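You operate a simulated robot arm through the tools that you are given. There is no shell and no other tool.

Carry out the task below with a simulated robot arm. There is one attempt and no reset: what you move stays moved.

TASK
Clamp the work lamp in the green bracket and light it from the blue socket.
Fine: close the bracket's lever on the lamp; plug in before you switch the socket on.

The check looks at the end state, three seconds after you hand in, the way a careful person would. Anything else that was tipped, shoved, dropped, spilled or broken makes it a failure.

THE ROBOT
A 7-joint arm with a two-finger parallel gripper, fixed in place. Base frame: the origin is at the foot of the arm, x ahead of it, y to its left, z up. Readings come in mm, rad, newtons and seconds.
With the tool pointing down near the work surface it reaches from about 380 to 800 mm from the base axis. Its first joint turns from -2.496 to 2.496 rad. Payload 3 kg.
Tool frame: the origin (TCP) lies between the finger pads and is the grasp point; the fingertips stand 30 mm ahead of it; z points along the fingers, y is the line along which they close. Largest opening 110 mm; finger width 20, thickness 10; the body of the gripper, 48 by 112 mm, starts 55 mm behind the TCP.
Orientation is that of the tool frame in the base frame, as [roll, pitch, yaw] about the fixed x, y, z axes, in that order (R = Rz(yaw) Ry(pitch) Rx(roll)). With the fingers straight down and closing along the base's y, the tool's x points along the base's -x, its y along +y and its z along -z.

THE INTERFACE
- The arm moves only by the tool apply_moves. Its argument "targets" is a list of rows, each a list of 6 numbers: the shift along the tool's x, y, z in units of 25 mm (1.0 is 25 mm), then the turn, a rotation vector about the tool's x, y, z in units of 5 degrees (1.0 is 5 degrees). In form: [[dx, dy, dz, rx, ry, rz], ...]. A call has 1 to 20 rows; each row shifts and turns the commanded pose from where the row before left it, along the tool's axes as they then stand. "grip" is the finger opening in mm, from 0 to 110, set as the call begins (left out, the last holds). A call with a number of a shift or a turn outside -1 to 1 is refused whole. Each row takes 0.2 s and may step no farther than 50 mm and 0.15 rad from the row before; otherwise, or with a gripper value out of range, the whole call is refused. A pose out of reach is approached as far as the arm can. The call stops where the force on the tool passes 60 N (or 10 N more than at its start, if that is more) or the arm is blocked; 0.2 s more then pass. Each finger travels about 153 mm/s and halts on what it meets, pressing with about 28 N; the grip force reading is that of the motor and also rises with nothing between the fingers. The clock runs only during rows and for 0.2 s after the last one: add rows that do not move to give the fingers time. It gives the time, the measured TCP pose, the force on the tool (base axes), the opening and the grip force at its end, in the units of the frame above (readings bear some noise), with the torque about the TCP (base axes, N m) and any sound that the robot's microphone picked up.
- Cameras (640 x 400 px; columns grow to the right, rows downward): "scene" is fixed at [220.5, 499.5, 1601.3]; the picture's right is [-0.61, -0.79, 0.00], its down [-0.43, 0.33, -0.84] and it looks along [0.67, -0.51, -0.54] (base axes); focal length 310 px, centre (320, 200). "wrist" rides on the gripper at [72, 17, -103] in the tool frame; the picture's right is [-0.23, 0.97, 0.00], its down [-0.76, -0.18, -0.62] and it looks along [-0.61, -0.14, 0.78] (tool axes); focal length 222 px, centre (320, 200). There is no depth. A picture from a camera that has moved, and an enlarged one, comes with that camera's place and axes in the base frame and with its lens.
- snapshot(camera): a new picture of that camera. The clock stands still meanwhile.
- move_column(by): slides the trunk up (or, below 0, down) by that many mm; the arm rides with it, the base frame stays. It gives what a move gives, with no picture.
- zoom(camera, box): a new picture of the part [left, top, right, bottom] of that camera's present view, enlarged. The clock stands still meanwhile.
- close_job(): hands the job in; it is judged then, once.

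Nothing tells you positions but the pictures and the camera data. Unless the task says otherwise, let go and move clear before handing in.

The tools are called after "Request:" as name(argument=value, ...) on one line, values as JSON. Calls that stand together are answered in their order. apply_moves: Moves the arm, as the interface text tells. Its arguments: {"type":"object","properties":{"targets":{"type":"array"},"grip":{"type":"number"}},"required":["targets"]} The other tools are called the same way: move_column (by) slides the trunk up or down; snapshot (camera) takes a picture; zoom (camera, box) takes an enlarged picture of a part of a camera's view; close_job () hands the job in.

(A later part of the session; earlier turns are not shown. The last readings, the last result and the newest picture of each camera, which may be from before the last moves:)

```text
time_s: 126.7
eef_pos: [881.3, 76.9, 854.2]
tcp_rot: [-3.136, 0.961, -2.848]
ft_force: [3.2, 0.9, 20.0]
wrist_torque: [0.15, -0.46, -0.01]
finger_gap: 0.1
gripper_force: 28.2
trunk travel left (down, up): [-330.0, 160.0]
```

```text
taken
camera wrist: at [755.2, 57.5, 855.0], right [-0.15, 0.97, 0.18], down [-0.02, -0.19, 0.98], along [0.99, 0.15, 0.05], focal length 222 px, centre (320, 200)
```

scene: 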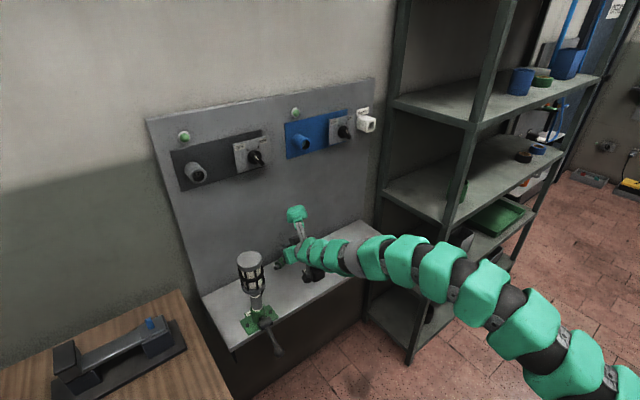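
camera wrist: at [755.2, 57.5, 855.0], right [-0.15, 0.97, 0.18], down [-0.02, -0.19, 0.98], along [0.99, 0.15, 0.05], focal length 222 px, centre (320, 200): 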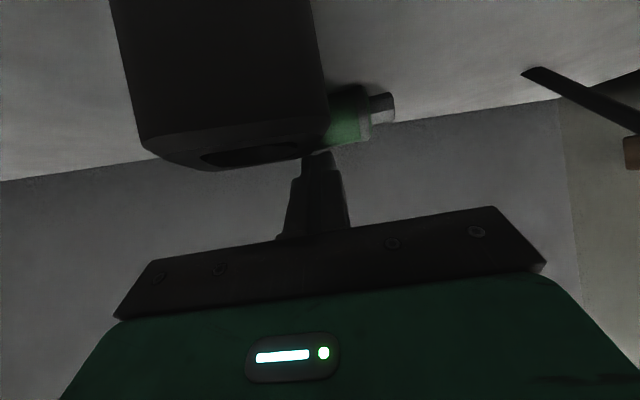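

Contact is on the plug's top. I'll ease to about 10 N and slide it to the right (−y), checking on the way.

Request:
apply_moves(targets=[[-0.033, 0, -0.023, 0, 0, 0], [0.055, -0.389, -0.078, 0, 0, 0], [0.055, -0.389, -0.078, 0, 0, 0], [0.055, -0.389, -0.078, 0, 0, 0], [0.055, -0.389, -0.078, 0, 0, 0], [0, 0, 0, 0, 0, 0]])

Request:
snapshot(camera="wrist")

Request:
zoom(camera="scene", box=[265, 230, 345, 290])

```text
time_s: 128.1
eef_pos: [880.9, 39.1, 854.4]
tcp_rot: [-3.133, 0.962, -2.847]
ft_force: [-1.5, 6.4, 27.6]
wrist_torque: [0.31, -0.5, 0.13]
finger_gap: 0.0
gripper_force: 27.7
trunk travel left (down, up): [-330.0, 160.0]
```

```text
taken
camera wrist: at [755.9, 17.5, 855.0], right [-0.15, 0.97, 0.18], down [-0.02, -0.19, 0.98], along [0.99, 0.15, 0.05], focal length 222 px, centre (320, 200)
```

wrist: 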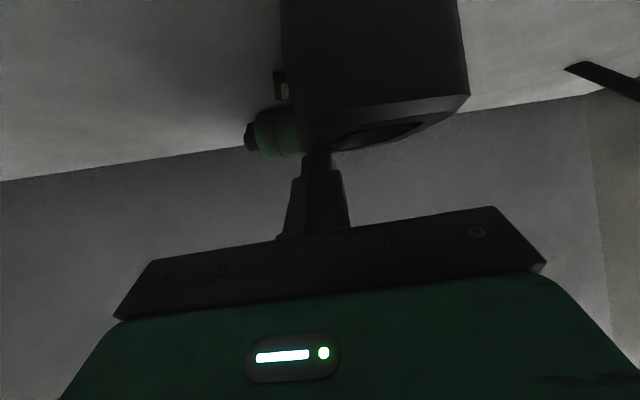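

```text
6.67 times, centred on (305, 260) of scene
camera zoom: at [220.5, 499.5, 1601.3], right [-0.61, -0.79, 0.0], down [-0.43, 0.33, -0.84], along [0.67, -0.51, -0.54], focal length 2064 px, centre (420, -200)
```

zoom: 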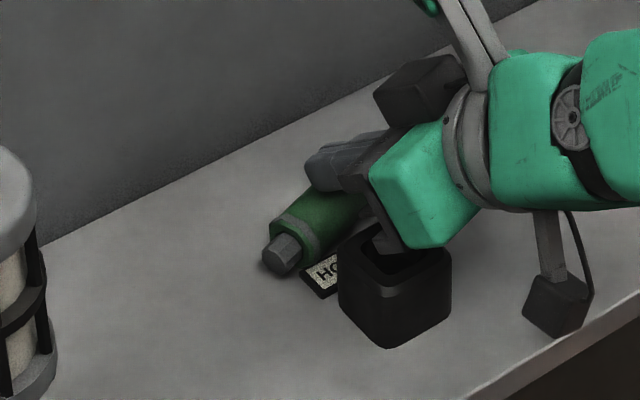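

Request:
apply_moves(targets=[[-0.06, 0, -0.042, 0, 0, 0], [0.055, -0.389, -0.078, 0, 0, 0], [0.055, -0.389, -0.078, 0, 0, 0], [0.055, -0.389, -0.078, 0, 0, 0], [0.055, -0.389, -0.078, 0, 0, 0], [0, 0, 0, 0, 0, 0]])

Request:
zoom(camera="scene", box=[280, 220, 370, 290])

Request:
snapshot(camera="wrist")

```text
time_s: 129.5
eef_pos: [883.2, -2.9, 854.6]
tcp_rot: [-3.139, 0.958, -2.849]
ft_force: [-0.1, 0.4, 4.4]
wrist_torque: [0.03, -0.09, 0.01]
finger_gap: 0.0
gripper_force: 28.1
trunk travel left (down, up): [-330.0, 160.0]
```

```text
5.71 times, centred on (325, 255) of scene
camera zoom: at [220.5, 499.5, 1601.3], right [-0.61, -0.79, 0.0], down [-0.43, 0.33, -0.84], along [0.67, -0.51, -0.54], focal length 1769 px, centre (291, -114)
```

zoom: 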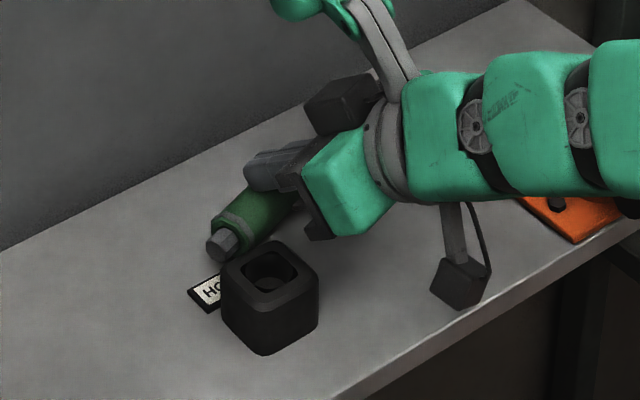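

```text
taken
camera wrist: at [758.3, -22.9, 856.0], right [-0.15, 0.97, 0.18], down [-0.02, -0.19, 0.98], along [0.99, 0.15, 0.05], focal length 222 px, centre (320, 200)
```

wrist: 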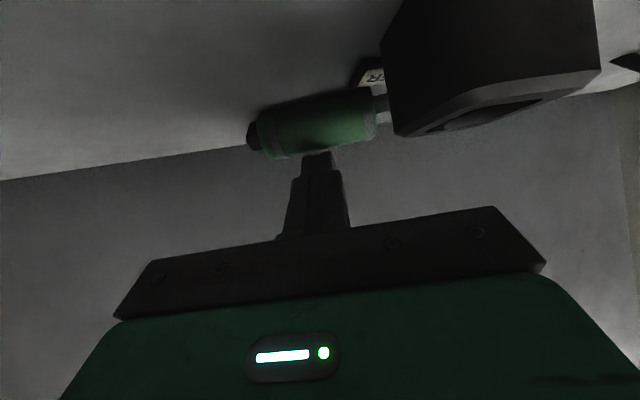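

It's sliding nicely past the lamp holder. I'll continue 60 mm further right.

Request:
apply_moves(targets=[[0.075, -0.389, -0.062, 0, 0, 0], [0.055, -0.389, -0.078, 0, 0, 0], [0.055, -0.389, -0.078, 0, 0, 0], [0.055, -0.389, -0.078, 0, 0, 0], [0.055, -0.389, -0.078, 0, 0, 0], [0.055, -0.389, -0.078, 0, 0, 0], [0, 0, 0, 0, 0, 0]])

Request:
snapshot(camera="wrist")

Request:
zoom(camera="scene", box=[290, 210, 390, 290])

```text
time_s: 131.1
eef_pos: [886.4, -61.3, 854.7]
tcp_rot: [-3.136, 0.959, -2.851]
ft_force: [-0.2, -1.4, 3.5]
wrist_torque: [0.0, -0.04, -0.04]
finger_gap: 0.3
gripper_force: 27.9
trunk travel left (down, up): [-330.0, 160.0]
```

```text
taken
camera wrist: at [761.0, -82.8, 855.8], right [-0.15, 0.97, 0.18], down [-0.02, -0.19, 0.98], along [0.99, 0.15, 0.05], focal length 222 px, centre (320, 200)
```

wrist: 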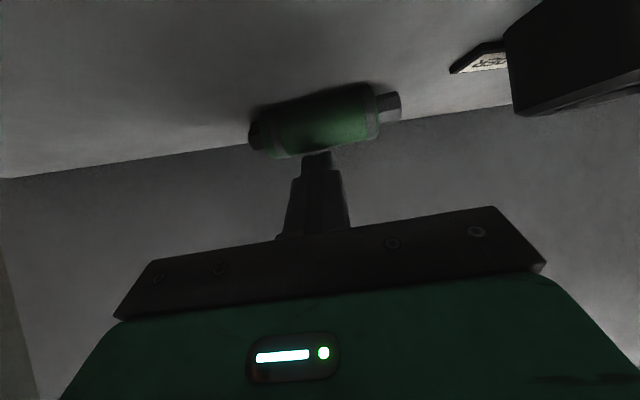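

```text
5.00 times, centred on (340, 250) of scene
camera zoom: at [220.5, 499.5, 1601.3], right [-0.61, -0.79, 0.0], down [-0.43, 0.33, -0.84], along [0.67, -0.51, -0.54], focal length 1548 px, centre (220, -50)
```

zoom: 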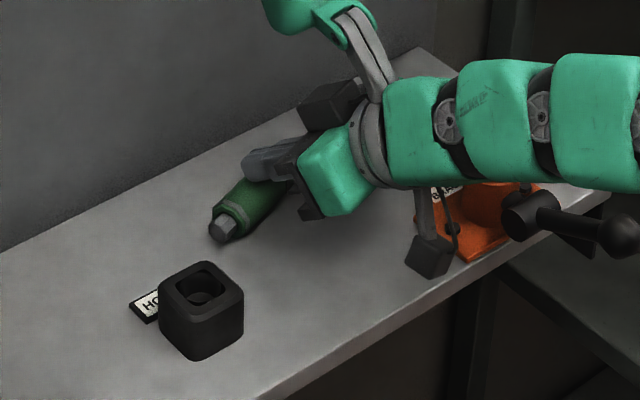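

The plug is in free space. Now I'll press slightly and rotate the tool about the contact point to turn the plug, 30° first.

Request:
apply_moves(targets=[[0.04, 0, 0.028, 0, 0, 0], [0, 0.066, 0, 0.8186, 0, 0.5744], [0, 0.066, 0, 0.8186, 0, 0.5744], [0, 0.066, 0, 0.8186, 0, 0.5744], [0, 0.066, 0, 0.8186, 0, 0.5744], [0, 0.066, 0, 0.8186, 0, 0.5744], [0, 0.066, 0, 0.8186, 0, 0.5744], [0, 0, 0, 0, 0, 0]])

Request:
snapshot(camera="wrist")

Request:
zoom(camera="scene", box=[290, 210, 390, 290])

```text
time_s: 132.9
eef_pos: [885.7, -51.2, 853.7]
tcp_rot: [-3.138, 0.962, 2.91]
ft_force: [-1.0, 1.8, 21.3]
wrist_torque: [-0.07, -0.37, -0.09]
finger_gap: 0.0
gripper_force: 28.6
trunk travel left (down, up): [-330.0, 160.0]
```

```text
taken
camera wrist: at [767.3, -6.0, 855.0], right [0.35, 0.92, 0.18], down [-0.11, -0.15, 0.98], along [0.93, -0.37, 0.05], focal length 222 px, centre (320, 200)
```

wrist: 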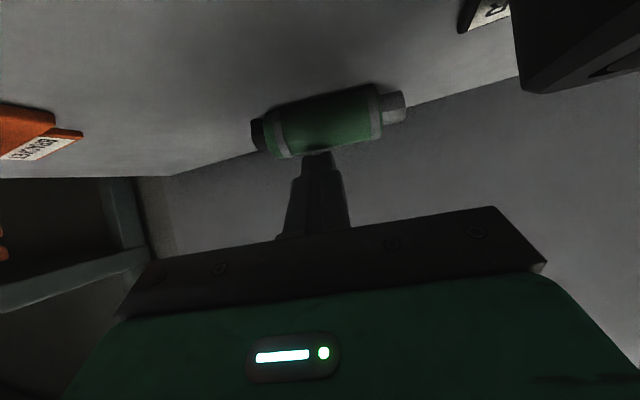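

```text
5.00 times, centred on (340, 250) of scene
camera zoom: at [220.5, 499.5, 1601.3], right [-0.61, -0.79, 0.0], down [-0.43, 0.33, -0.84], along [0.67, -0.51, -0.54], focal length 1548 px, centre (220, -50)
```

zoom: 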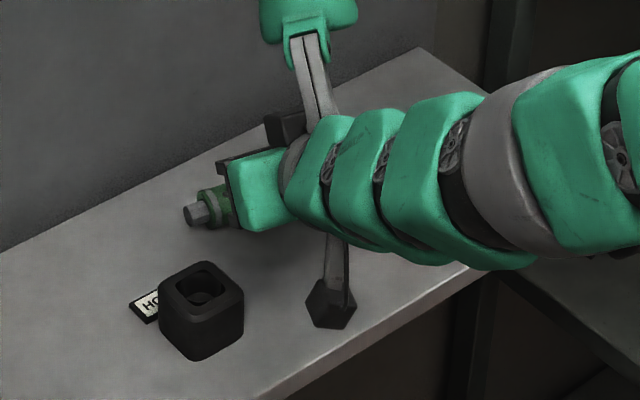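

The plug follows the tool's rotation well. To keep the wrist camera above the lamp holder, I'll lift off, increase the pitch to 50°, and set down on the plug again before turning it further.

Request:
apply_moves(targets=[[-0.524, 0, -0.368, 0, 0, 0], [0, 0, 0, 0, 1, 0], [0, 0, 0, 0, 1, 0], [0, 0, 0, 0, 1, 0], [-0.176, 0, 0.236, 0, 0, 0], [0, 0, 0, 0, 0, 0]])

Request:
snapshot(camera="wrist")

```text
time_s: 134.3
eef_pos: [893.2, -61.2, 868.2]
tcp_rot: [-3.116, 0.762, 2.904]
ft_force: [-0.6, -1.0, 0.2]
wrist_torque: [0.01, -0.01, -0.01]
finger_gap: 0.0
gripper_force: 28.2
out of reach, approached as far as the arm can: row 3
trunk travel left (down, up): [-330.0, 160.0]
```

```text
taken
camera wrist: at [778.4, -13.8, 893.6], right [0.4, 0.9, 0.14], down [0.08, -0.19, 0.98], along [0.91, -0.39, -0.14], focal length 222 px, centre (320, 200)
```

wrist: 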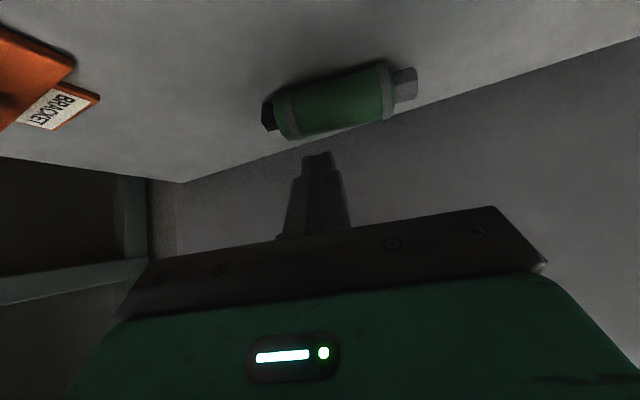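

Request:
move_column(by=100)

Request:
apply_moves(targets=[[0.691, 0.09, 0.723, 0, 0, 0], [0.691, 0.09, 0.723, 0, 0, 0], [0.691, 0.09, 0.723, 0, 0, 0], [0.4, 0.28, 0.4, -0.3, 0, 0], [0, 0, 0, 0, 0, 0]])

Request:
snapshot(camera="wrist")

```text
time_s: 135.6
eef_pos: [893.9, -61.6, 967.3]
tcp_rot: [-3.118, 0.763, 2.906]
ft_force: [0.6, -0.7, -0.1]
wrist_torque: [0.0, 0.0, 0.0]
finger_gap: 0.0
gripper_force: 27.6
trunk travel left (down, up): [-430.0, 60.0]
```

```text
time_s: 136.8
eef_pos: [896.1, -50.7, 879.4]
tcp_rot: [3.139, 0.762, 2.904]
ft_force: [0.4, 0.3, -0.2]
wrist_torque: [-0.02, 0.0, 0.03]
finger_gap: 0.2
gripper_force: 27.9
trunk travel left (down, up): [-430.0, 60.0]
```

```text
taken
camera wrist: at [779.6, -5.3, 904.5], right [0.39, 0.91, 0.16], down [0.07, -0.2, 0.98], along [0.92, -0.37, -0.15], focal length 222 px, centre (320, 200)
```

wrist: 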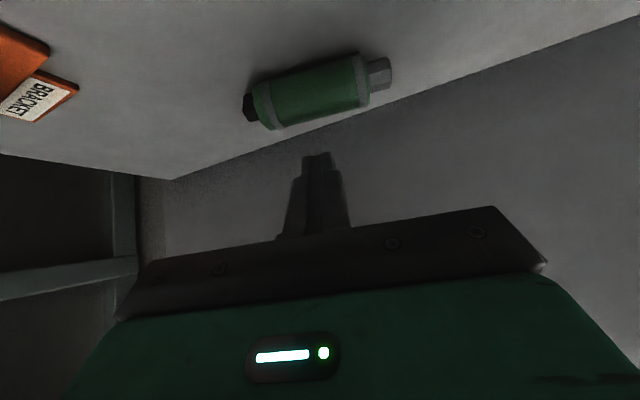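

With the trunk higher the steeper pitch is reachable. I'll set the fingertip edge back on the plug's top at 50° and continue turning.

Request:
apply_moves(targets=[[0, 0, 0, 0, 0.75, 0], [0.282, 0.065, 0.234, 0, 0, 0], [0.282, 0.065, 0.234, 0, 0, 0], [0, 0, 0, 0, 0, 0]])

Request:
apply_moves(targets=[[0.077, 0, 0.092, 0, 0, 0], [0, 0, 0, 0, 0, 0]])

Request:
snapshot(camera="wrist")

```text
time_s: 137.8
eef_pos: [893.1, -45.9, 861.2]
tcp_rot: [3.14, 0.699, 2.905]
ft_force: [-0.2, -0.8, -0.1]
wrist_torque: [-0.03, -0.02, -0.02]
finger_gap: 0.2
gripper_force: 28.1
trunk travel left (down, up): [-430.0, 60.0]
```

```text
time_s: 138.4
eef_pos: [892.8, -46.2, 859.0]
tcp_rot: [3.14, 0.697, 2.904]
ft_force: [0.0, 2.2, 6.4]
wrist_torque: [0.01, -0.04, 0.03]
finger_gap: 0.0
gripper_force: 28.3
trunk travel left (down, up): [-430.0, 60.0]
```

```text
taken
camera wrist: at [779.1, -1.3, 892.3], right [0.4, 0.91, 0.15], down [0.14, -0.22, 0.97], along [0.91, -0.36, -0.21], focal length 222 px, centre (320, 200)
```

wrist: 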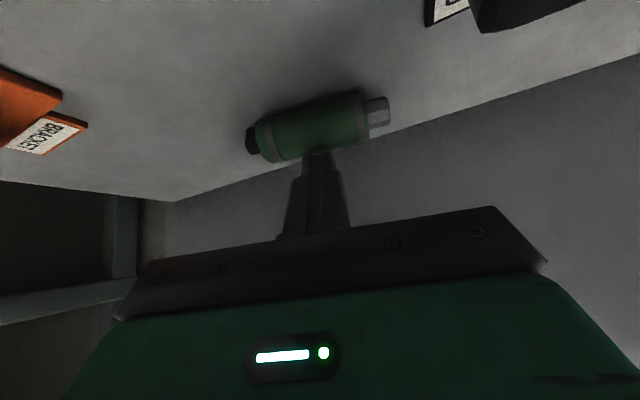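

Request:
apply_moves(targets=[[0.02, 0, 0.025, 0, 0, 0], [0, 0.0405, 0, 0.6419, 0, 0.7668], [0, 0.0405, 0, 0.6419, 0, 0.7668], [0, 0.0405, 0, 0.6419, 0, 0.7668], [0, 0.0405, 0, 0.6419, 0, 0.7668], [0, 0.0405, 0, 0.6419, 0, 0.7668], [0, 0.0405, 0, 0.6419, 0, 0.7668], [0, 0.0405, 0, 0.6419, 0, 0.7668], [0, 0.0405, 0, 0.6419, 0, 0.7668], [0, 0, 0, 0, 0, 0]])

Request:
snapshot(camera="wrist")

Request:
snapshot(camera="scene")

```text
time_s: 140.6
eef_pos: [875.6, -39.5, 867.5]
tcp_rot: [-3.141, 0.697, 2.205]
ft_force: [-0.4, -0.1, -0.3]
wrist_torque: [0.02, -0.02, 0.01]
finger_gap: 0.0
gripper_force: 27.8
out of reach, approached as far as the arm can: row 8, 9
trunk travel left (down, up): [-430.0, 60.0]
```

```text
taken
camera wrist: at [817.4, 68.2, 901.8], right [0.89, 0.44, 0.15], down [-0.03, -0.25, 0.97], along [0.46, -0.86, -0.21], focal length 222 px, centre (320, 200)
```

wrist: 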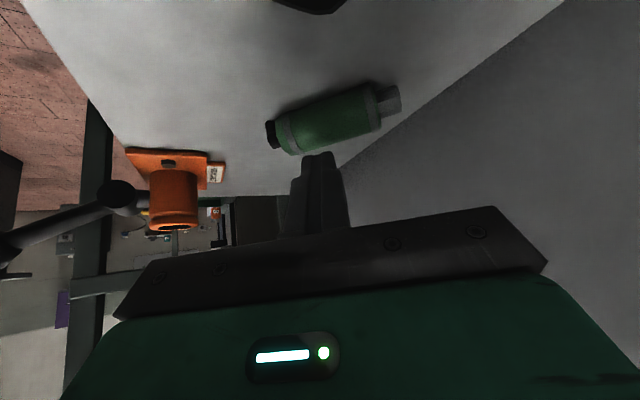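

```text
taken
```

scene: 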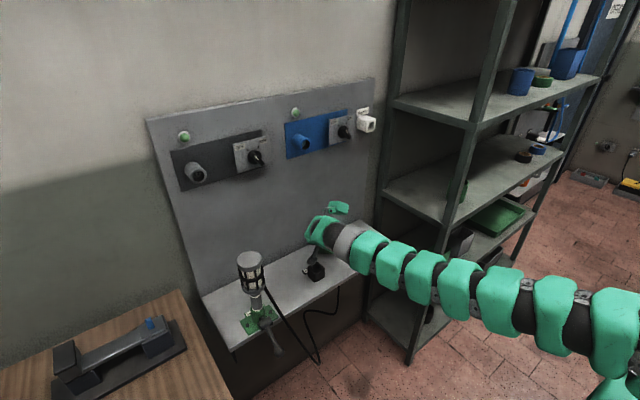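

Request:
zoom(camera="wrist", box=[250, 70, 420, 170])

Request:
zoom(camera="scene", box=[290, 205, 390, 285])

```text
3.76 times, centred on (335, 120) of wrist
camera zoom: at [817.4, 68.2, 901.8], right [0.89, 0.44, 0.15], down [-0.03, -0.25, 0.97], along [0.46, -0.86, -0.21], focal length 836 px, centre (264, 501)
```

zoom: 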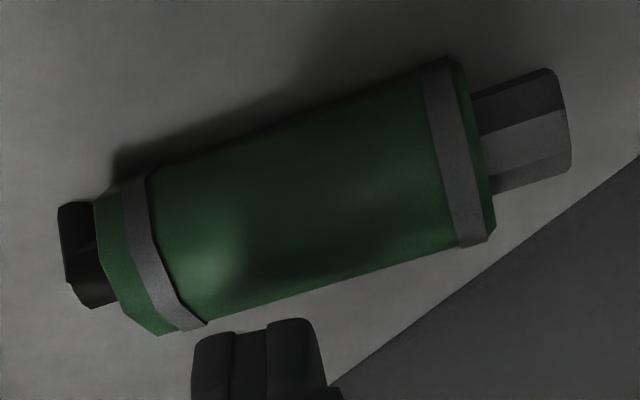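

```text
5.00 times, centred on (340, 245) of scene
camera zoom: at [220.5, 499.5, 1601.3], right [-0.61, -0.79, 0.0], down [-0.43, 0.33, -0.84], along [0.67, -0.51, -0.54], focal length 1548 px, centre (220, -25)
```

zoom: 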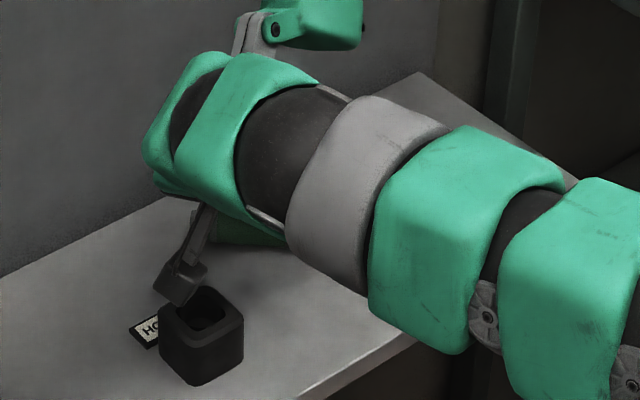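

The plug now points about 45° toward the wall and left, at body centre (900, −59). I'll raise, swing the tool around to yaw 30°, and grasp it across the body with the nose pointing forward.

Request:
move_column(by=50)

Request:
apply_moves(targets=[[0, 0, 0, -0.6419, 0, -0.7668], [0, 0, 0, -0.6419, 0, -0.7668], [0, 0, 0, -0.6419, 0, -0.7668], [0, 0, 0, -0.6419, 0, -0.7668], [0, 0, 0, -0.6419, 0, -0.7668], [0, 0, 0, -0.6419, 0, -0.7668], [0, 0, 0, -0.6419, 0, -0.7668], [0, 0, 0, -0.6419, 0, -0.7668], [0, 0, 0, -0.6419, 0, -0.7668], [0, 0, 0, -0.6419, 0, -0.7668], [0, 0, 0, -0.6419, 0, -0.7668], [0, 0, 0, -0.6419, 0, -0.7668], [0, 0, 0, -0.6419, 0, -0.7668], [0, 0, 0, -0.6419, 0, -0.7668], [0, 0, 0, -0.6419, 0, -0.7668], [0, 0, 0, -0.6419, 0, -0.7668], [0, 0, 0, -0.4814, 0, -0.5751], [0, 0, 0, 0, 0, 0]], grip=60)

Request:
snapshot(camera="wrist")

Request:
snapshot(camera="scene")

```text
time_s: 141.5
eef_pos: [876.2, -38.6, 918.4]
tcp_rot: [3.14, 0.696, 2.207]
ft_force: [0.6, 0.0, -0.5]
wrist_torque: [0.01, 0.0, 0.02]
finger_gap: 0.0
gripper_force: 27.6
trunk travel left (down, up): [-480.0, 10.0]
```

```text
time_s: 145.3
eef_pos: [841.7, -9.6, 918.1]
tcp_rot: [-3.122, 0.708, -2.918]
ft_force: [0.1, -0.2, 0.1]
wrist_torque: [-0.01, 0.0, -0.02]
finger_gap: 60.2
gripper_force: 0.0
out of reach, approached as far as the arm can: row 13, 14, 15, 16, 17
trunk travel left (down, up): [-480.0, 10.0]
```

```text
taken
camera wrist: at [718.6, -17.8, 949.9], right [-0.04, 0.99, 0.13], down [0.2, -0.12, 0.97], along [0.98, 0.06, -0.2], focal length 222 px, centre (320, 200)
```

wrist: 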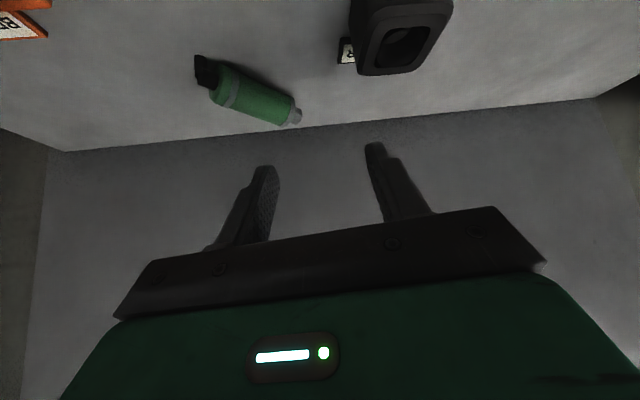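

```text
taken
```

scene: 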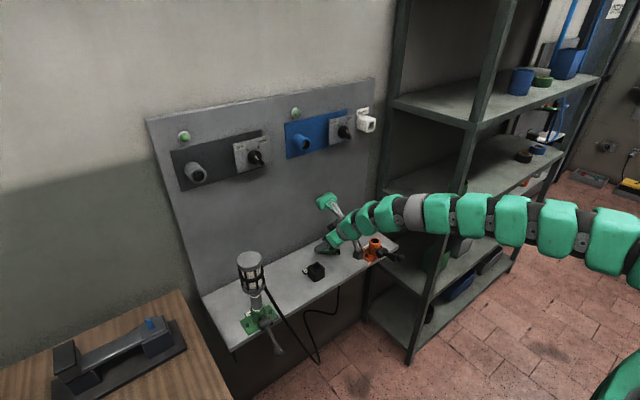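

The wrist can't yaw that far positive here. Instead I'll use yaw 0 with the fingers wide: closing them will swing the plug parallel to the fingers. I'm moving to a pre-grasp above it.

Request:
apply_moves(targets=[[0, 0, 0, 0.832, 0, 0.973], [0, 0, 0, 0.832, 0, 0.973], [0, 0, 0, -0.225, -0.88, 0], [0.443, -0.683, 0.537, 0, 0, 0], [0.443, -0.683, 0.537, 0, 0, 0], [0.443, -0.683, 0.537, 0, 0, 0], [0, 0, 0, 0, 0, 0]], grip=100)

Request:
snapshot(camera="wrist")

Request:
zoom(camera="scene", box=[290, 205, 390, 285])

```text
time_s: 146.9
eef_pos: [845.2, -61.7, 863.9]
tcp_rot: [-3.14, 0.789, -3.138]
ft_force: [-0.2, 0.1, 0.3]
wrist_torque: [0.05, -0.02, -0.01]
finger_gap: 99.7
gripper_force: 0.1
trunk travel left (down, up): [-480.0, 10.0]
```

```text
taken
camera wrist: at [721.0, -44.7, 886.4], right [0.16, 0.97, 0.16], down [0.1, -0.18, 0.98], along [0.98, -0.14, -0.12], focal length 222 px, centre (320, 200)
```

wrist: 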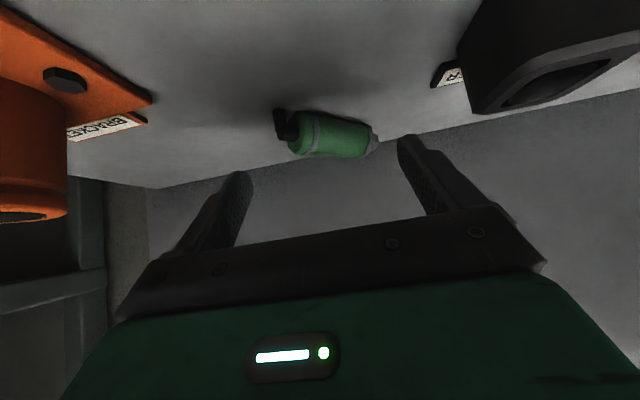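

```text
5.00 times, centred on (340, 245) of scene
camera zoom: at [220.5, 499.5, 1601.3], right [-0.61, -0.79, 0.0], down [-0.43, 0.33, -0.84], along [0.67, -0.51, -0.54], focal length 1548 px, centre (220, -25)
```

zoom: 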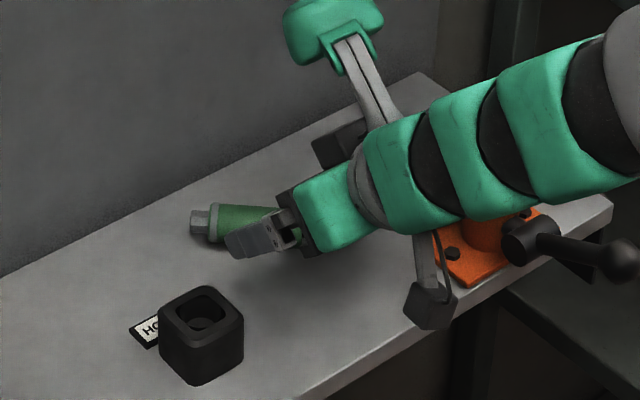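

Request:
zoom(camera="wrist", box=[260, 90, 400, 180])

```text
4.44 times, centred on (330, 135) of wrist
camera zoom: at [721.0, -44.7, 886.4], right [0.16, 0.97, 0.16], down [0.1, -0.18, 0.98], along [0.98, -0.14, -0.12], focal length 987 px, centre (276, 489)
```

zoom: 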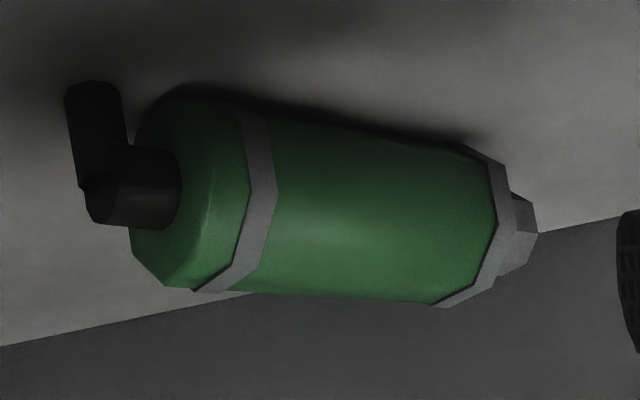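

The plug lies centred between the open fingers. I'll descend to straddle it.

Request:
apply_moves(targets=[[-0.095, 0.103, 0.72, 0, 0, 0], [-0.095, 0.103, 0.72, 0, 0, 0], [-0.095, 0.103, 0.72, 0, 0, 0], [0, 0, 0, 0, 0, 0]])

Request:
snapshot(camera="wrist")

Request:
zoom(camera="scene", box=[290, 205, 390, 285])

```text
time_s: 147.9
eef_pos: [888.6, -56.3, 832.3]
tcp_rot: [3.141, 0.79, 3.14]
ft_force: [0.2, -1.7, 0.2]
wrist_torque: [0.11, -0.02, 0.07]
finger_gap: 99.9
gripper_force: 0.0
trunk travel left (down, up): [-480.0, 10.0]
```

```text
taken
camera wrist: at [765.3, -39.5, 854.9], right [0.16, 0.97, 0.16], down [0.09, -0.18, 0.98], along [0.98, -0.14, -0.12], focal length 222 px, centre (320, 200)
```

wrist: 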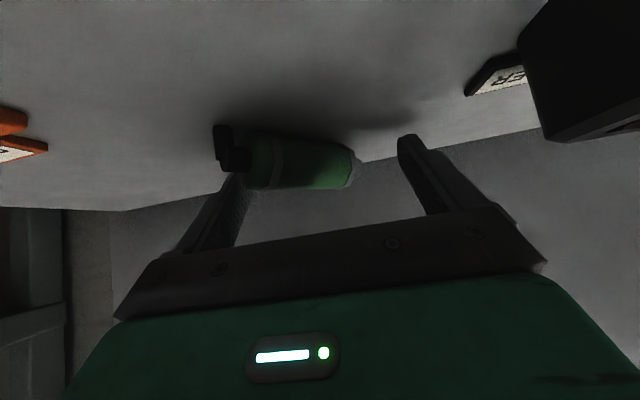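

```text
5.00 times, centred on (340, 245) of scene
camera zoom: at [220.5, 499.5, 1601.3], right [-0.61, -0.79, 0.0], down [-0.43, 0.33, -0.84], along [0.67, -0.51, -0.54], focal length 1548 px, centre (220, -25)
```

zoom: 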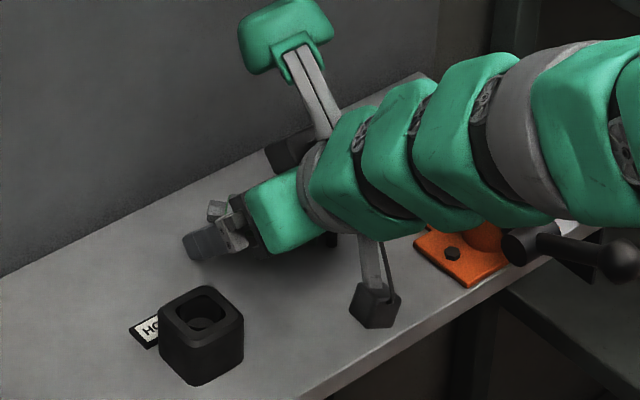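

The plug sits a bit left of centre between the fingers. I'll shift 8 mm and close; the pads should swing it parallel.

Request:
apply_moves(targets=[[0, -0.32, 0, 0, 0, 0], [0, 0, 0, 0, 0, 0]])

Request:
apply_moves(targets=[[0, 0, 0, 0, 0, 0], [0, 0, 0, 0, 0, 0], [0, 0, 0, 0, 0, 0], [0, 0, 0, 0, 0, 0]], grip=10)

Request:
snapshot(camera="wrist")

Request:
zoom(camera="scene", box=[290, 205, 390, 285])

```text
time_s: 148.5
eef_pos: [889.4, -61.9, 832.6]
tcp_rot: [-3.14, 0.789, -3.14]
ft_force: [-0.1, 0.8, 0.6]
wrist_torque: [-0.01, 0.0, -0.02]
finger_gap: 100.0
gripper_force: 0.0
trunk travel left (down, up): [-480.0, 10.0]
```

```text
time_s: 149.5
eef_pos: [889.1, -61.5, 832.4]
tcp_rot: [-3.138, 0.789, -3.14]
ft_force: [0.3, -0.9, 2.1]
wrist_torque: [-0.01, -0.03, -0.06]
finger_gap: 28.8
gripper_force: 28.2
trunk travel left (down, up): [-480.0, 10.0]
```

```text
taken
camera wrist: at [765.4, -44.6, 855.5], right [0.16, 0.97, 0.16], down [0.09, -0.18, 0.98], along [0.98, -0.14, -0.12], focal length 222 px, centre (320, 200)
```

wrist: 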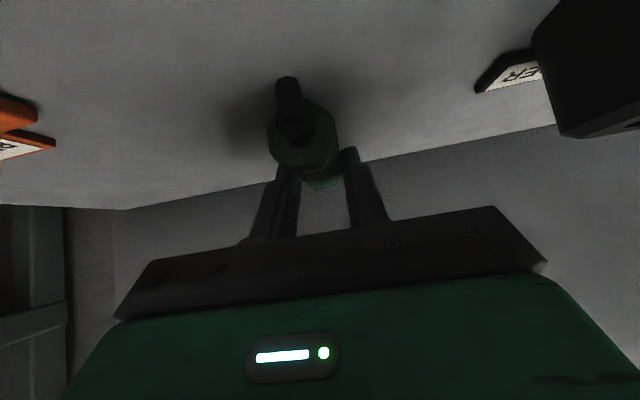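

```text
5.00 times, centred on (340, 245) of scene
camera zoom: at [220.5, 499.5, 1601.3], right [-0.61, -0.79, 0.0], down [-0.43, 0.33, -0.84], along [0.67, -0.51, -0.54], focal length 1548 px, centre (220, -25)
```

zoom: 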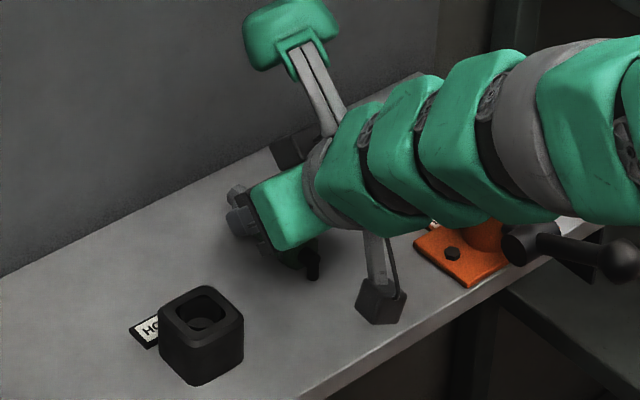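

The plug is now gripped across its body with the nose pointing at the wall. For insertion I need the tool level with the plug, so I'll carry it to the shelf's front edge, lay it down and regrasp it horizontally.

Request:
apply_moves(targets=[[-0.425, 0, -0.422, 0, 0, 0], [-0.425, 0, -0.422, 0, 0, 0], [-0.425, 0, -0.422, 0, 0, 0], [0, 0, 0, 0, 0, 0]])

Request:
zoom(camera="scene", box=[290, 195, 390, 285])

Request:
snapshot(camera="wrist")

```text
time_s: 150.5
eef_pos: [890.0, -59.6, 876.3]
tcp_rot: [-3.14, 0.788, -3.139]
ft_force: [-0.1, -0.1, -0.9]
wrist_torque: [-0.02, 0.01, 0.01]
finger_gap: 28.7
gripper_force: 28.3
trunk travel left (down, up): [-480.0, 10.0]
```

```text
4.44 times, centred on (340, 240) of scene
camera zoom: at [220.5, 499.5, 1601.3], right [-0.61, -0.79, 0.0], down [-0.43, 0.33, -0.84], along [0.67, -0.51, -0.54], focal length 1376 px, centre (231, 22)
```

zoom: 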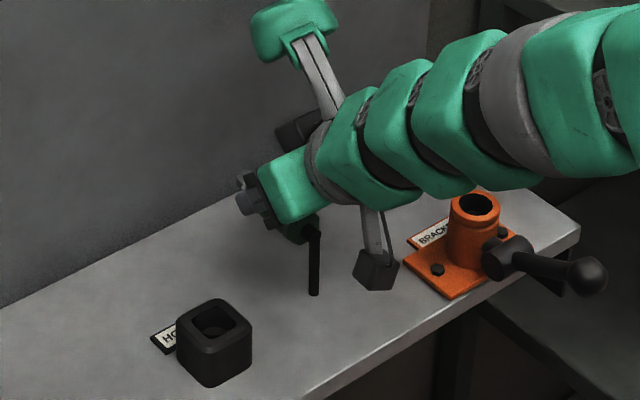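

```text
taken
camera wrist: at [765.4, -43.3, 899.4], right [0.16, 0.97, 0.16], down [0.09, -0.18, 0.98], along [0.98, -0.14, -0.12], focal length 222 px, centre (320, 200)
```

wrist: 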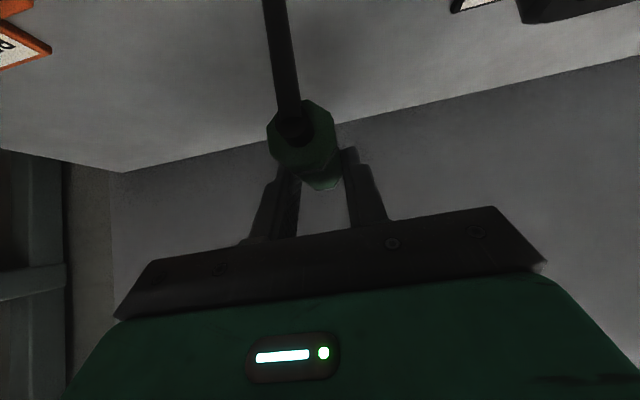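

Request:
apply_moves(targets=[[0.648, 0, -0.653, 0, 0, 0], [0.648, 0, -0.653, 0, 0, 0], [0.648, 0, -0.653, 0, 0, 0], [0.648, 0, -0.653, 0, 0, 0], [0.648, 0, -0.653, 0, 0, 0], [0, 0, 0, 0, 0, 0]])

Request:
zoom(camera="scene", box=[290, 205, 390, 295])

Request:
snapshot(camera="wrist")

```text
time_s: 151.9
eef_pos: [775.2, -59.5, 876.6]
tcp_rot: [-3.14, 0.789, 3.141]
ft_force: [-0.1, -0.1, -0.9]
wrist_torque: [0.02, 0.01, -0.01]
finger_gap: 28.6
gripper_force: 27.8
trunk travel left (down, up): [-480.0, 10.0]
```

```text
4.44 times, centred on (340, 250) of scene
camera zoom: at [220.5, 499.5, 1601.3], right [-0.61, -0.79, 0.0], down [-0.43, 0.33, -0.84], along [0.67, -0.51, -0.54], focal length 1376 px, centre (231, -22)
```

zoom: 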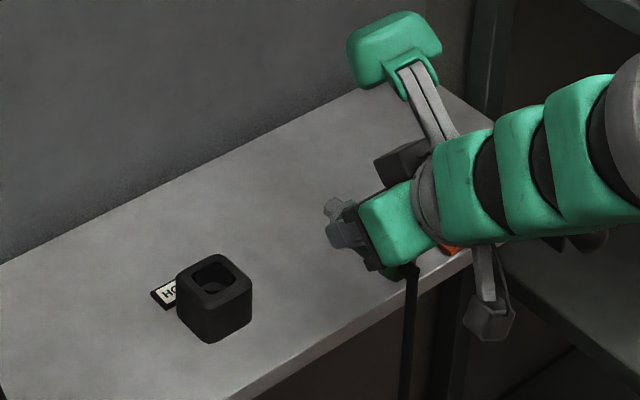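

```text
taken
camera wrist: at [651.8, -43.2, 899.2], right [0.16, 0.97, 0.16], down [0.09, -0.18, 0.98], along [0.98, -0.14, -0.12], focal length 222 px, centre (320, 200)
```

wrist: 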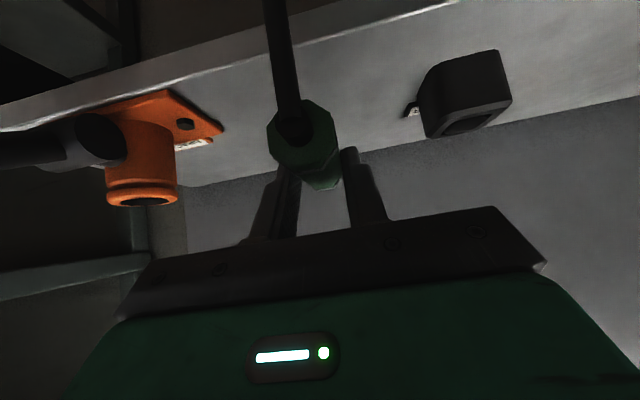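

The plug's tail is about level with the shelf's front edge. I'll lower it onto the shelf gently.

Request:
apply_moves(targets=[[0.38, 0, 0.377, 0, 0, 0], [0.38, 0, 0.377, 0, 0, 0], [0.38, 0, 0.377, 0, 0, 0], [0, 0, 0, 0, 0, 0]])

Request:
apply_moves(targets=[[0.057, 0, 0.056, 0, 0, 0], [0.057, 0, 0.056, 0, 0, 0], [0, 0, 0, 0, 0, 0]])

```text
time_s: 152.9
eef_pos: [775.5, -60.6, 836.9]
tcp_rot: [3.141, 0.789, 3.14]
ft_force: [-0.6, -0.3, -1.4]
wrist_torque: [-0.02, 0.04, 0.0]
finger_gap: 28.7
gripper_force: 27.6
trunk travel left (down, up): [-480.0, 10.0]
```

```text
time_s: 153.7
eef_pos: [774.5, -60.0, 833.4]
tcp_rot: [-3.14, 0.789, -3.14]
ft_force: [0.0, -0.4, 0.6]
wrist_torque: [-0.02, -0.07, 0.02]
finger_gap: 28.7
gripper_force: 28.1
trunk travel left (down, up): [-480.0, 10.0]
```

Request:
apply_moves(targets=[[0.035, 0, 0.035, 0, 0, 0], [0, 0, 0, 0, 0, 0]])

Request:
apply_moves(targets=[[0, 0, 0, 0, 0, 0], [0, 0, 0, 0, 0, 0], [0, 0, -0.5, 0, 0, 0], [0, 0, -0.9, 0, 0, 0], [0, 0, -0.9, 0, 0, 0], [0, 0, 0, 0, 0, 0]], grip=70)

Request:
snapshot(camera="wrist")

Request:
zoom(camera="scene", box=[290, 205, 390, 295])

```text
time_s: 154.3
eef_pos: [774.1, -58.8, 832.7]
tcp_rot: [-3.139, 0.789, -3.14]
ft_force: [2.0, 1.1, 11.0]
wrist_torque: [0.02, -0.02, -0.03]
finger_gap: 28.9
gripper_force: 27.8
trunk travel left (down, up): [-480.0, 10.0]
```

```text
time_s: 155.7
eef_pos: [734.2, -59.8, 873.6]
tcp_rot: [-3.141, 0.789, -3.141]
ft_force: [-0.6, -1.0, 0.8]
wrist_torque: [0.02, 0.03, 0.02]
finger_gap: 70.0
gripper_force: 0.0
trunk travel left (down, up): [-480.0, 10.0]
```

```text
taken
camera wrist: at [609.6, -43.6, 896.4], right [0.16, 0.97, 0.16], down [0.09, -0.18, 0.98], along [0.98, -0.14, -0.12], focal length 222 px, centre (320, 200)
```

wrist: 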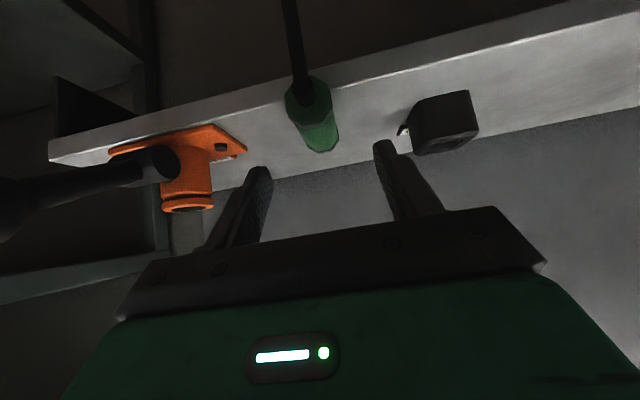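

```text
4.44 times, centred on (340, 250) of scene
camera zoom: at [220.5, 499.5, 1601.3], right [-0.61, -0.79, 0.0], down [-0.43, 0.33, -0.84], along [0.67, -0.51, -0.54], focal length 1376 px, centre (231, -22)
```

zoom: 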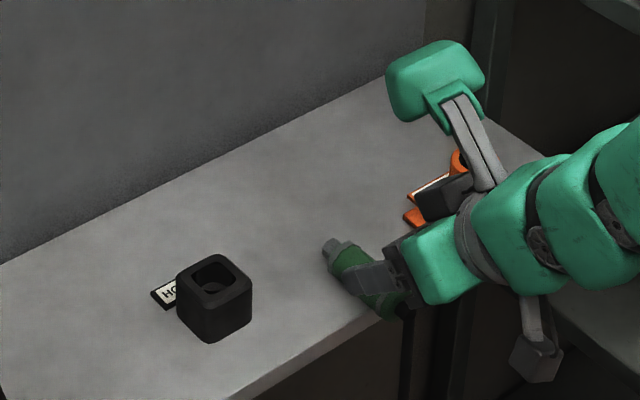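

The plug lies on the shelf's front edge pointing straight at the wall. I'll level the tool and bring it in line behind the plug.

Request:
apply_moves(targets=[[0, 0, -0.6, 0, -1, 0], [0, 0, -0.6, 0, -1, 0], [0, 0, 0, 0, -1, 0], [0, 0, 0, 0, -1, 0], [0, 0, 0, 0, -1, 0], [0, 0, 0, 0, -1, 0], [0, 0, 0, 0, -1, 0], [0, 0, 0, 0, -1, 0], [0, 0, 0, 0, -0.96, 0], [0, 0, 0, 0, 0, 0]])

Request:
snapshot(camera="wrist")

Request:
snapshot(camera="scene")

```text
time_s: 157.9
eef_pos: [747.1, -71.6, 872.7]
tcp_rot: [-0.376, 1.569, -0.376]
ft_force: [-0.5, 0.2, 0.5]
wrist_torque: [-0.02, 0.01, 0.02]
finger_gap: 70.0
gripper_force: 0.2
out of reach, approached as far as the arm can: row 1, 2
trunk travel left (down, up): [-480.0, 10.0]
```

```text
taken
camera wrist: at [645.0, -54.5, 801.4], right [0.0, 0.97, 0.23], down [-0.62, -0.18, 0.76], along [0.78, -0.14, 0.61], focal length 222 px, centre (320, 200)
```

wrist: 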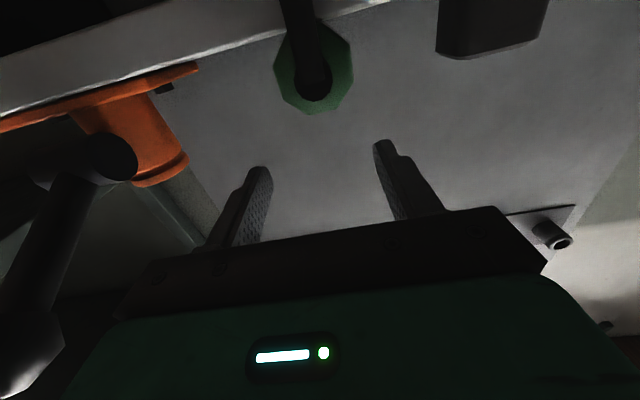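

```text
taken
```

scene: 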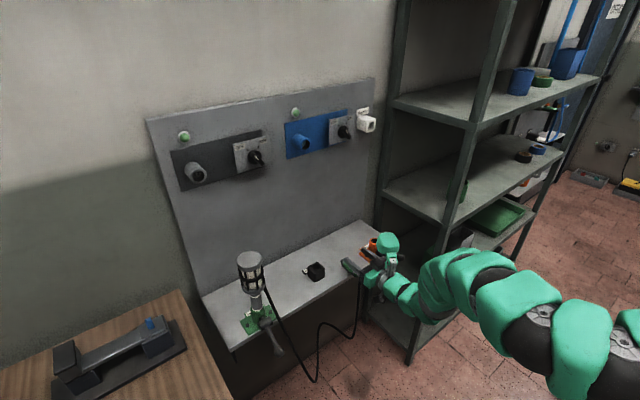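

I'll rebalance trunk and arm heights (arm up, trunk down) so the low, close approach is reachable.

Request:
apply_moves(targets=[[-0.9, 0.05, 0, 0, 0, 0], [-0.9, 0.05, 0, 0, 0, 0], [-0.9, 0.05, 0, 0, 0, 0], [-0.9, 0.05, 0, 0, 0, 0], [-0.9, 0.05, 0, 0, 0, 0], [-0.9, 0.05, 0, 0, 0, 0], [-0.9, 0.05, 0, 0, 0, 0], [-0.9, 0.05, 0, 0, 0, 0]])

Request:
move_column(by=-180)

Request:
apply_moves(targets=[[0, 0, -0.8, 0, 0, 0], [0, 0, -0.8, 0, 0, 0], [0, 0, -0.8, 0, 0, 0], [0, 0, 0, 0, 0, 0]])

Request:
snapshot(camera="wrist")

```text
time_s: 159.7
eef_pos: [808.4, -78.1, 1007.4]
tcp_rot: [3.083, 1.57, 3.083]
ft_force: [0.0, -0.6, -0.3]
wrist_torque: [0.01, 0.0, 0.04]
finger_gap: 70.0
gripper_force: 0.0
out of reach, approached as far as the arm can: row 3, 4, 5, 6, 7, 8
trunk travel left (down, up): [-480.0, 10.0]
```

```text
time_s: 161.4
eef_pos: [809.2, -78.8, 854.0]
tcp_rot: [0.103, 1.541, 0.101]
ft_force: [-6.6, -0.4, 37.0]
wrist_torque: [0.68, 2.19, 0.11]
finger_gap: 69.8
gripper_force: 0.0
trunk travel left (down, up): [-312.0, 178.0]
stopped: the force on the tool passed its limit at 72 N (the readings are from after the stop); the commanded pose is now the measured one
```

```text
time_s: 161.8
eef_pos: [807.8, -78.6, 853.7]
tcp_rot: [0.125, 1.533, 0.127]
ft_force: [-6.9, 2.1, 36.1]
wrist_torque: [0.76, 2.21, 0.02]
finger_gap: 69.9
gripper_force: 0.0
out of reach, approached as far as the arm can: row 1
trunk travel left (down, up): [-312.0, 178.0]
stopped in row 1: the force on the tool passed its limit at 67 N (the readings are from after the stop); the commanded pose is now the measured one
```

```text
taken
camera wrist: at [707.7, -61.9, 778.1], right [-0.01, 0.97, 0.23], down [-0.65, -0.18, 0.74], along [0.76, -0.14, 0.64], focal length 222 px, centre (320, 200)
```

wrist: 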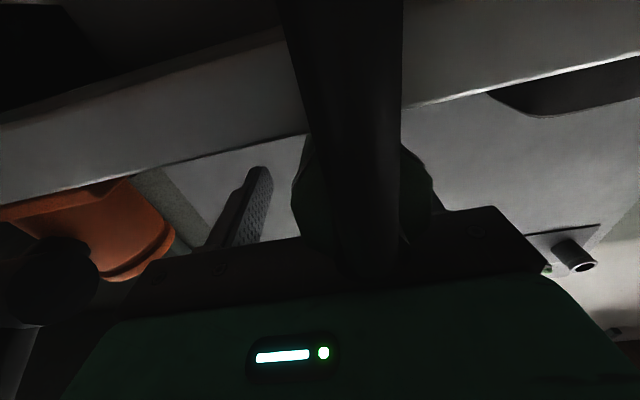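

The hand came down on the plug because the arm had drifted while out of reach. I'm raising the trunk at once and will check before each step from here.

Request:
move_column(by=60)

Request:
snapshot(camera="wrist")

Request:
snapshot(camera="scene")

Request:
zoom(camera="scene", box=[290, 215, 400, 305])

```text
time_s: 162.8
eef_pos: [809.7, -79.6, 908.2]
tcp_rot: [0.139, 1.543, 0.142]
ft_force: [0.9, 0.1, 0.2]
wrist_torque: [0.02, 0.01, -0.03]
finger_gap: 69.8
gripper_force: 0.1
trunk travel left (down, up): [-372.0, 118.0]
```

```text
taken
camera wrist: at [708.0, -62.5, 833.2], right [-0.01, 0.97, 0.23], down [-0.64, -0.18, 0.74], along [0.77, -0.14, 0.63], focal length 222 px, centre (320, 200)
```

wrist: 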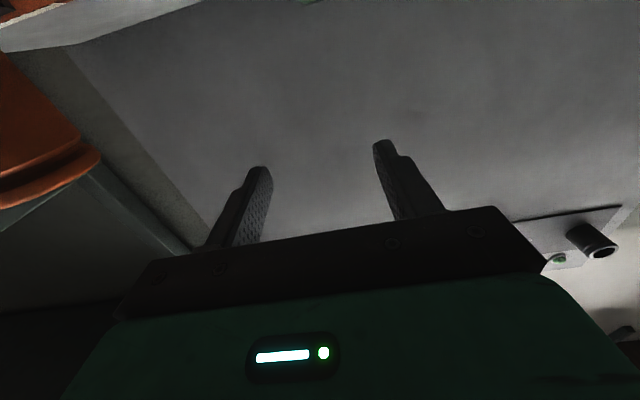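

```text
taken
```

scene: 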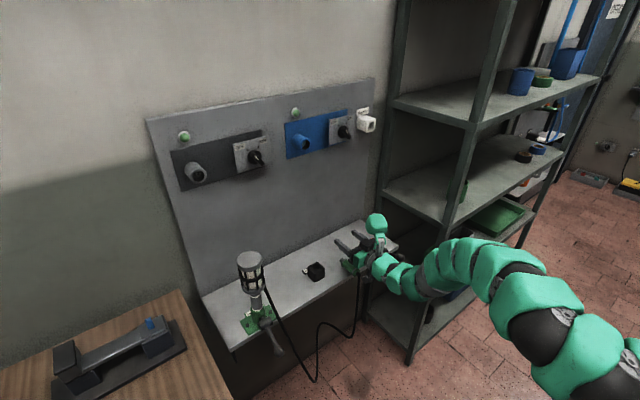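

```text
4.44 times, centred on (345, 260) of scene
camera zoom: at [220.5, 499.5, 1601.3], right [-0.61, -0.79, 0.0], down [-0.43, 0.33, -0.84], along [0.67, -0.51, -0.54], focal length 1376 px, centre (209, -67)
```

zoom: 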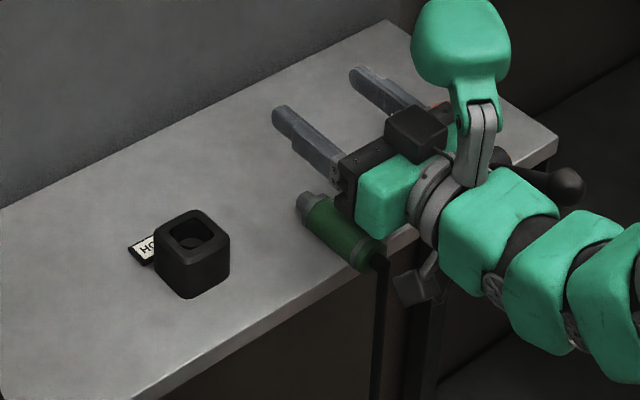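

Request:
apply_moves(targets=[[0, 0, -0.8, 0, 0.2, 0], [0, 0, -0.8, 0, 0.2, 0], [0, 0, -0.8, 0, 0, 0], [0, 0, 0, 0, 0, 0]])

```text
time_s: 163.8
eef_pos: [791.2, -92.4, 879.8]
tcp_rot: [2.386, 1.564, 2.393]
ft_force: [-0.1, 0.3, -0.5]
wrist_torque: [0.0, 0.01, 0.01]
finger_gap: 69.9
gripper_force: 0.1
out of reach, approached as far as the arm can: row 1, 2, 3
trunk travel left (down, up): [-372.0, 118.0]
```

The arm's posture has drifted near a joint limit. I'll raise the trunk, tilt the tool down again and return toward a neutral, home-like pose to reset it.

Request:
move_column(by=100)

Request:
apply_moves(targets=[[0, 0, 0, 0, 1, 0], [0, 0, 0, 0, 1, 0], [0, 0, 0, 0, 1, 0], [0, 0, 0, 0, 1, 0], [0, 0, 0, 0, 1, 0], [0, 0, 0, 0, 1, 0], [0, 0, 0, 0, 1, 0], [0, 0, 0, 0, 1, 0], [0, 0, 0, 0, 1, 0], [0, 0, 0, 0, 0, 0]])

Request:
snapshot(camera="scene")

```text
time_s: 165.1
eef_pos: [790.4, -91.4, 979.6]
tcp_rot: [2.426, 1.563, 2.431]
ft_force: [-0.4, -0.1, -0.4]
wrist_torque: [-0.02, 0.0, -0.04]
finger_gap: 70.0
gripper_force: 0.0
trunk travel left (down, up): [-472.0, 18.0]
```

```text
time_s: 167.3
eef_pos: [800.5, -95.8, 973.9]
tcp_rot: [3.134, 0.777, 3.141]
ft_force: [0.4, 0.0, 0.3]
wrist_torque: [0.04, 0.01, -0.01]
finger_gap: 70.0
gripper_force: 0.1
out of reach, approached as far as the arm can: row 1, 2
trunk travel left (down, up): [-472.0, 18.0]
```

```text
taken
```

scene: 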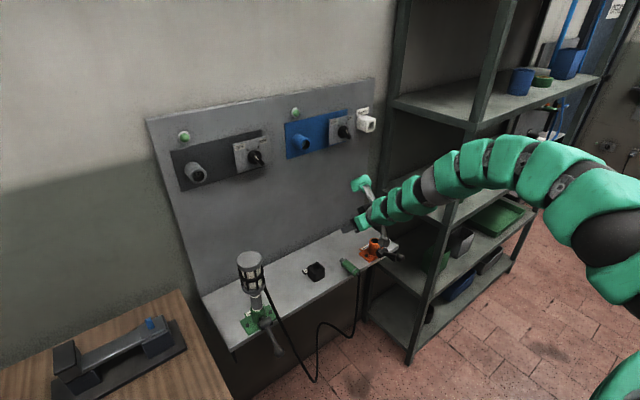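

Request:
apply_moves(targets=[[0.463, 0.6, -0.947, 0, 0, 0], [0.463, 0.6, -0.947, 0, 0, 0], [0.463, 0.6, -0.947, 0, 0, 0], [0.463, 0.6, -0.947, 0, 0, 0], [0.463, 0.6, -0.947, 0, 0, 0], [0.463, 0.6, -0.947, 0, 0, 0], [0, 0, 0, 0, 0, 0]])

Request:
apply_moves(targets=[[0, 0, 0, 0, 1, 0], [0, 0, 0, 0, 1, 0], [0, 0, 0, 0, 1, 0], [0, 0, 0, 0, 1, 0], [0, 0, 0, 0, 1, 0], [0, 0, 0, 0, 1, 0], [0, 0, 0, 0, 1, 0], [0, 0, 0, 0, 1, 0], [0, 0, 0, 0, 1, 0], [0, 0, 0, 0, 0, 0]])

Request:
snapshot(camera="scene")

```text
time_s: 168.9
eef_pos: [655.6, -12.7, 1020.1]
tcp_rot: [3.134, 0.78, 3.141]
ft_force: [1.0, 1.0, 0.4]
wrist_torque: [-0.01, -0.02, -0.02]
finger_gap: 70.0
gripper_force: 0.0
out of reach, approached as far as the arm can: row 2
trunk travel left (down, up): [-472.0, 18.0]
```

```text
time_s: 171.1
eef_pos: [656.9, -11.0, 1020.0]
tcp_rot: [3.136, -0.008, -3.136]
ft_force: [0.2, -0.2, -1.1]
wrist_torque: [0.0, -0.01, 0.01]
finger_gap: 69.8
gripper_force: 0.0
trunk travel left (down, up): [-472.0, 18.0]
```

```text
taken
```

scene: 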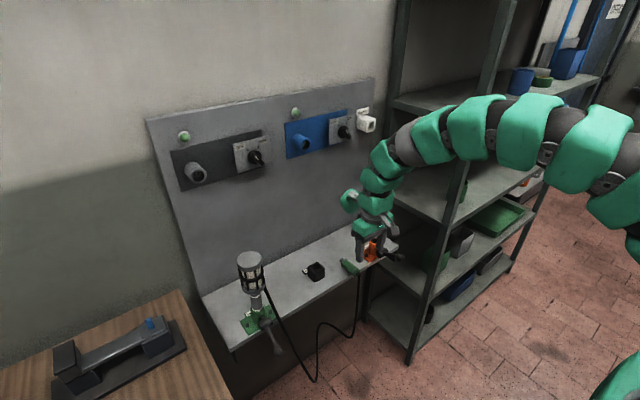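

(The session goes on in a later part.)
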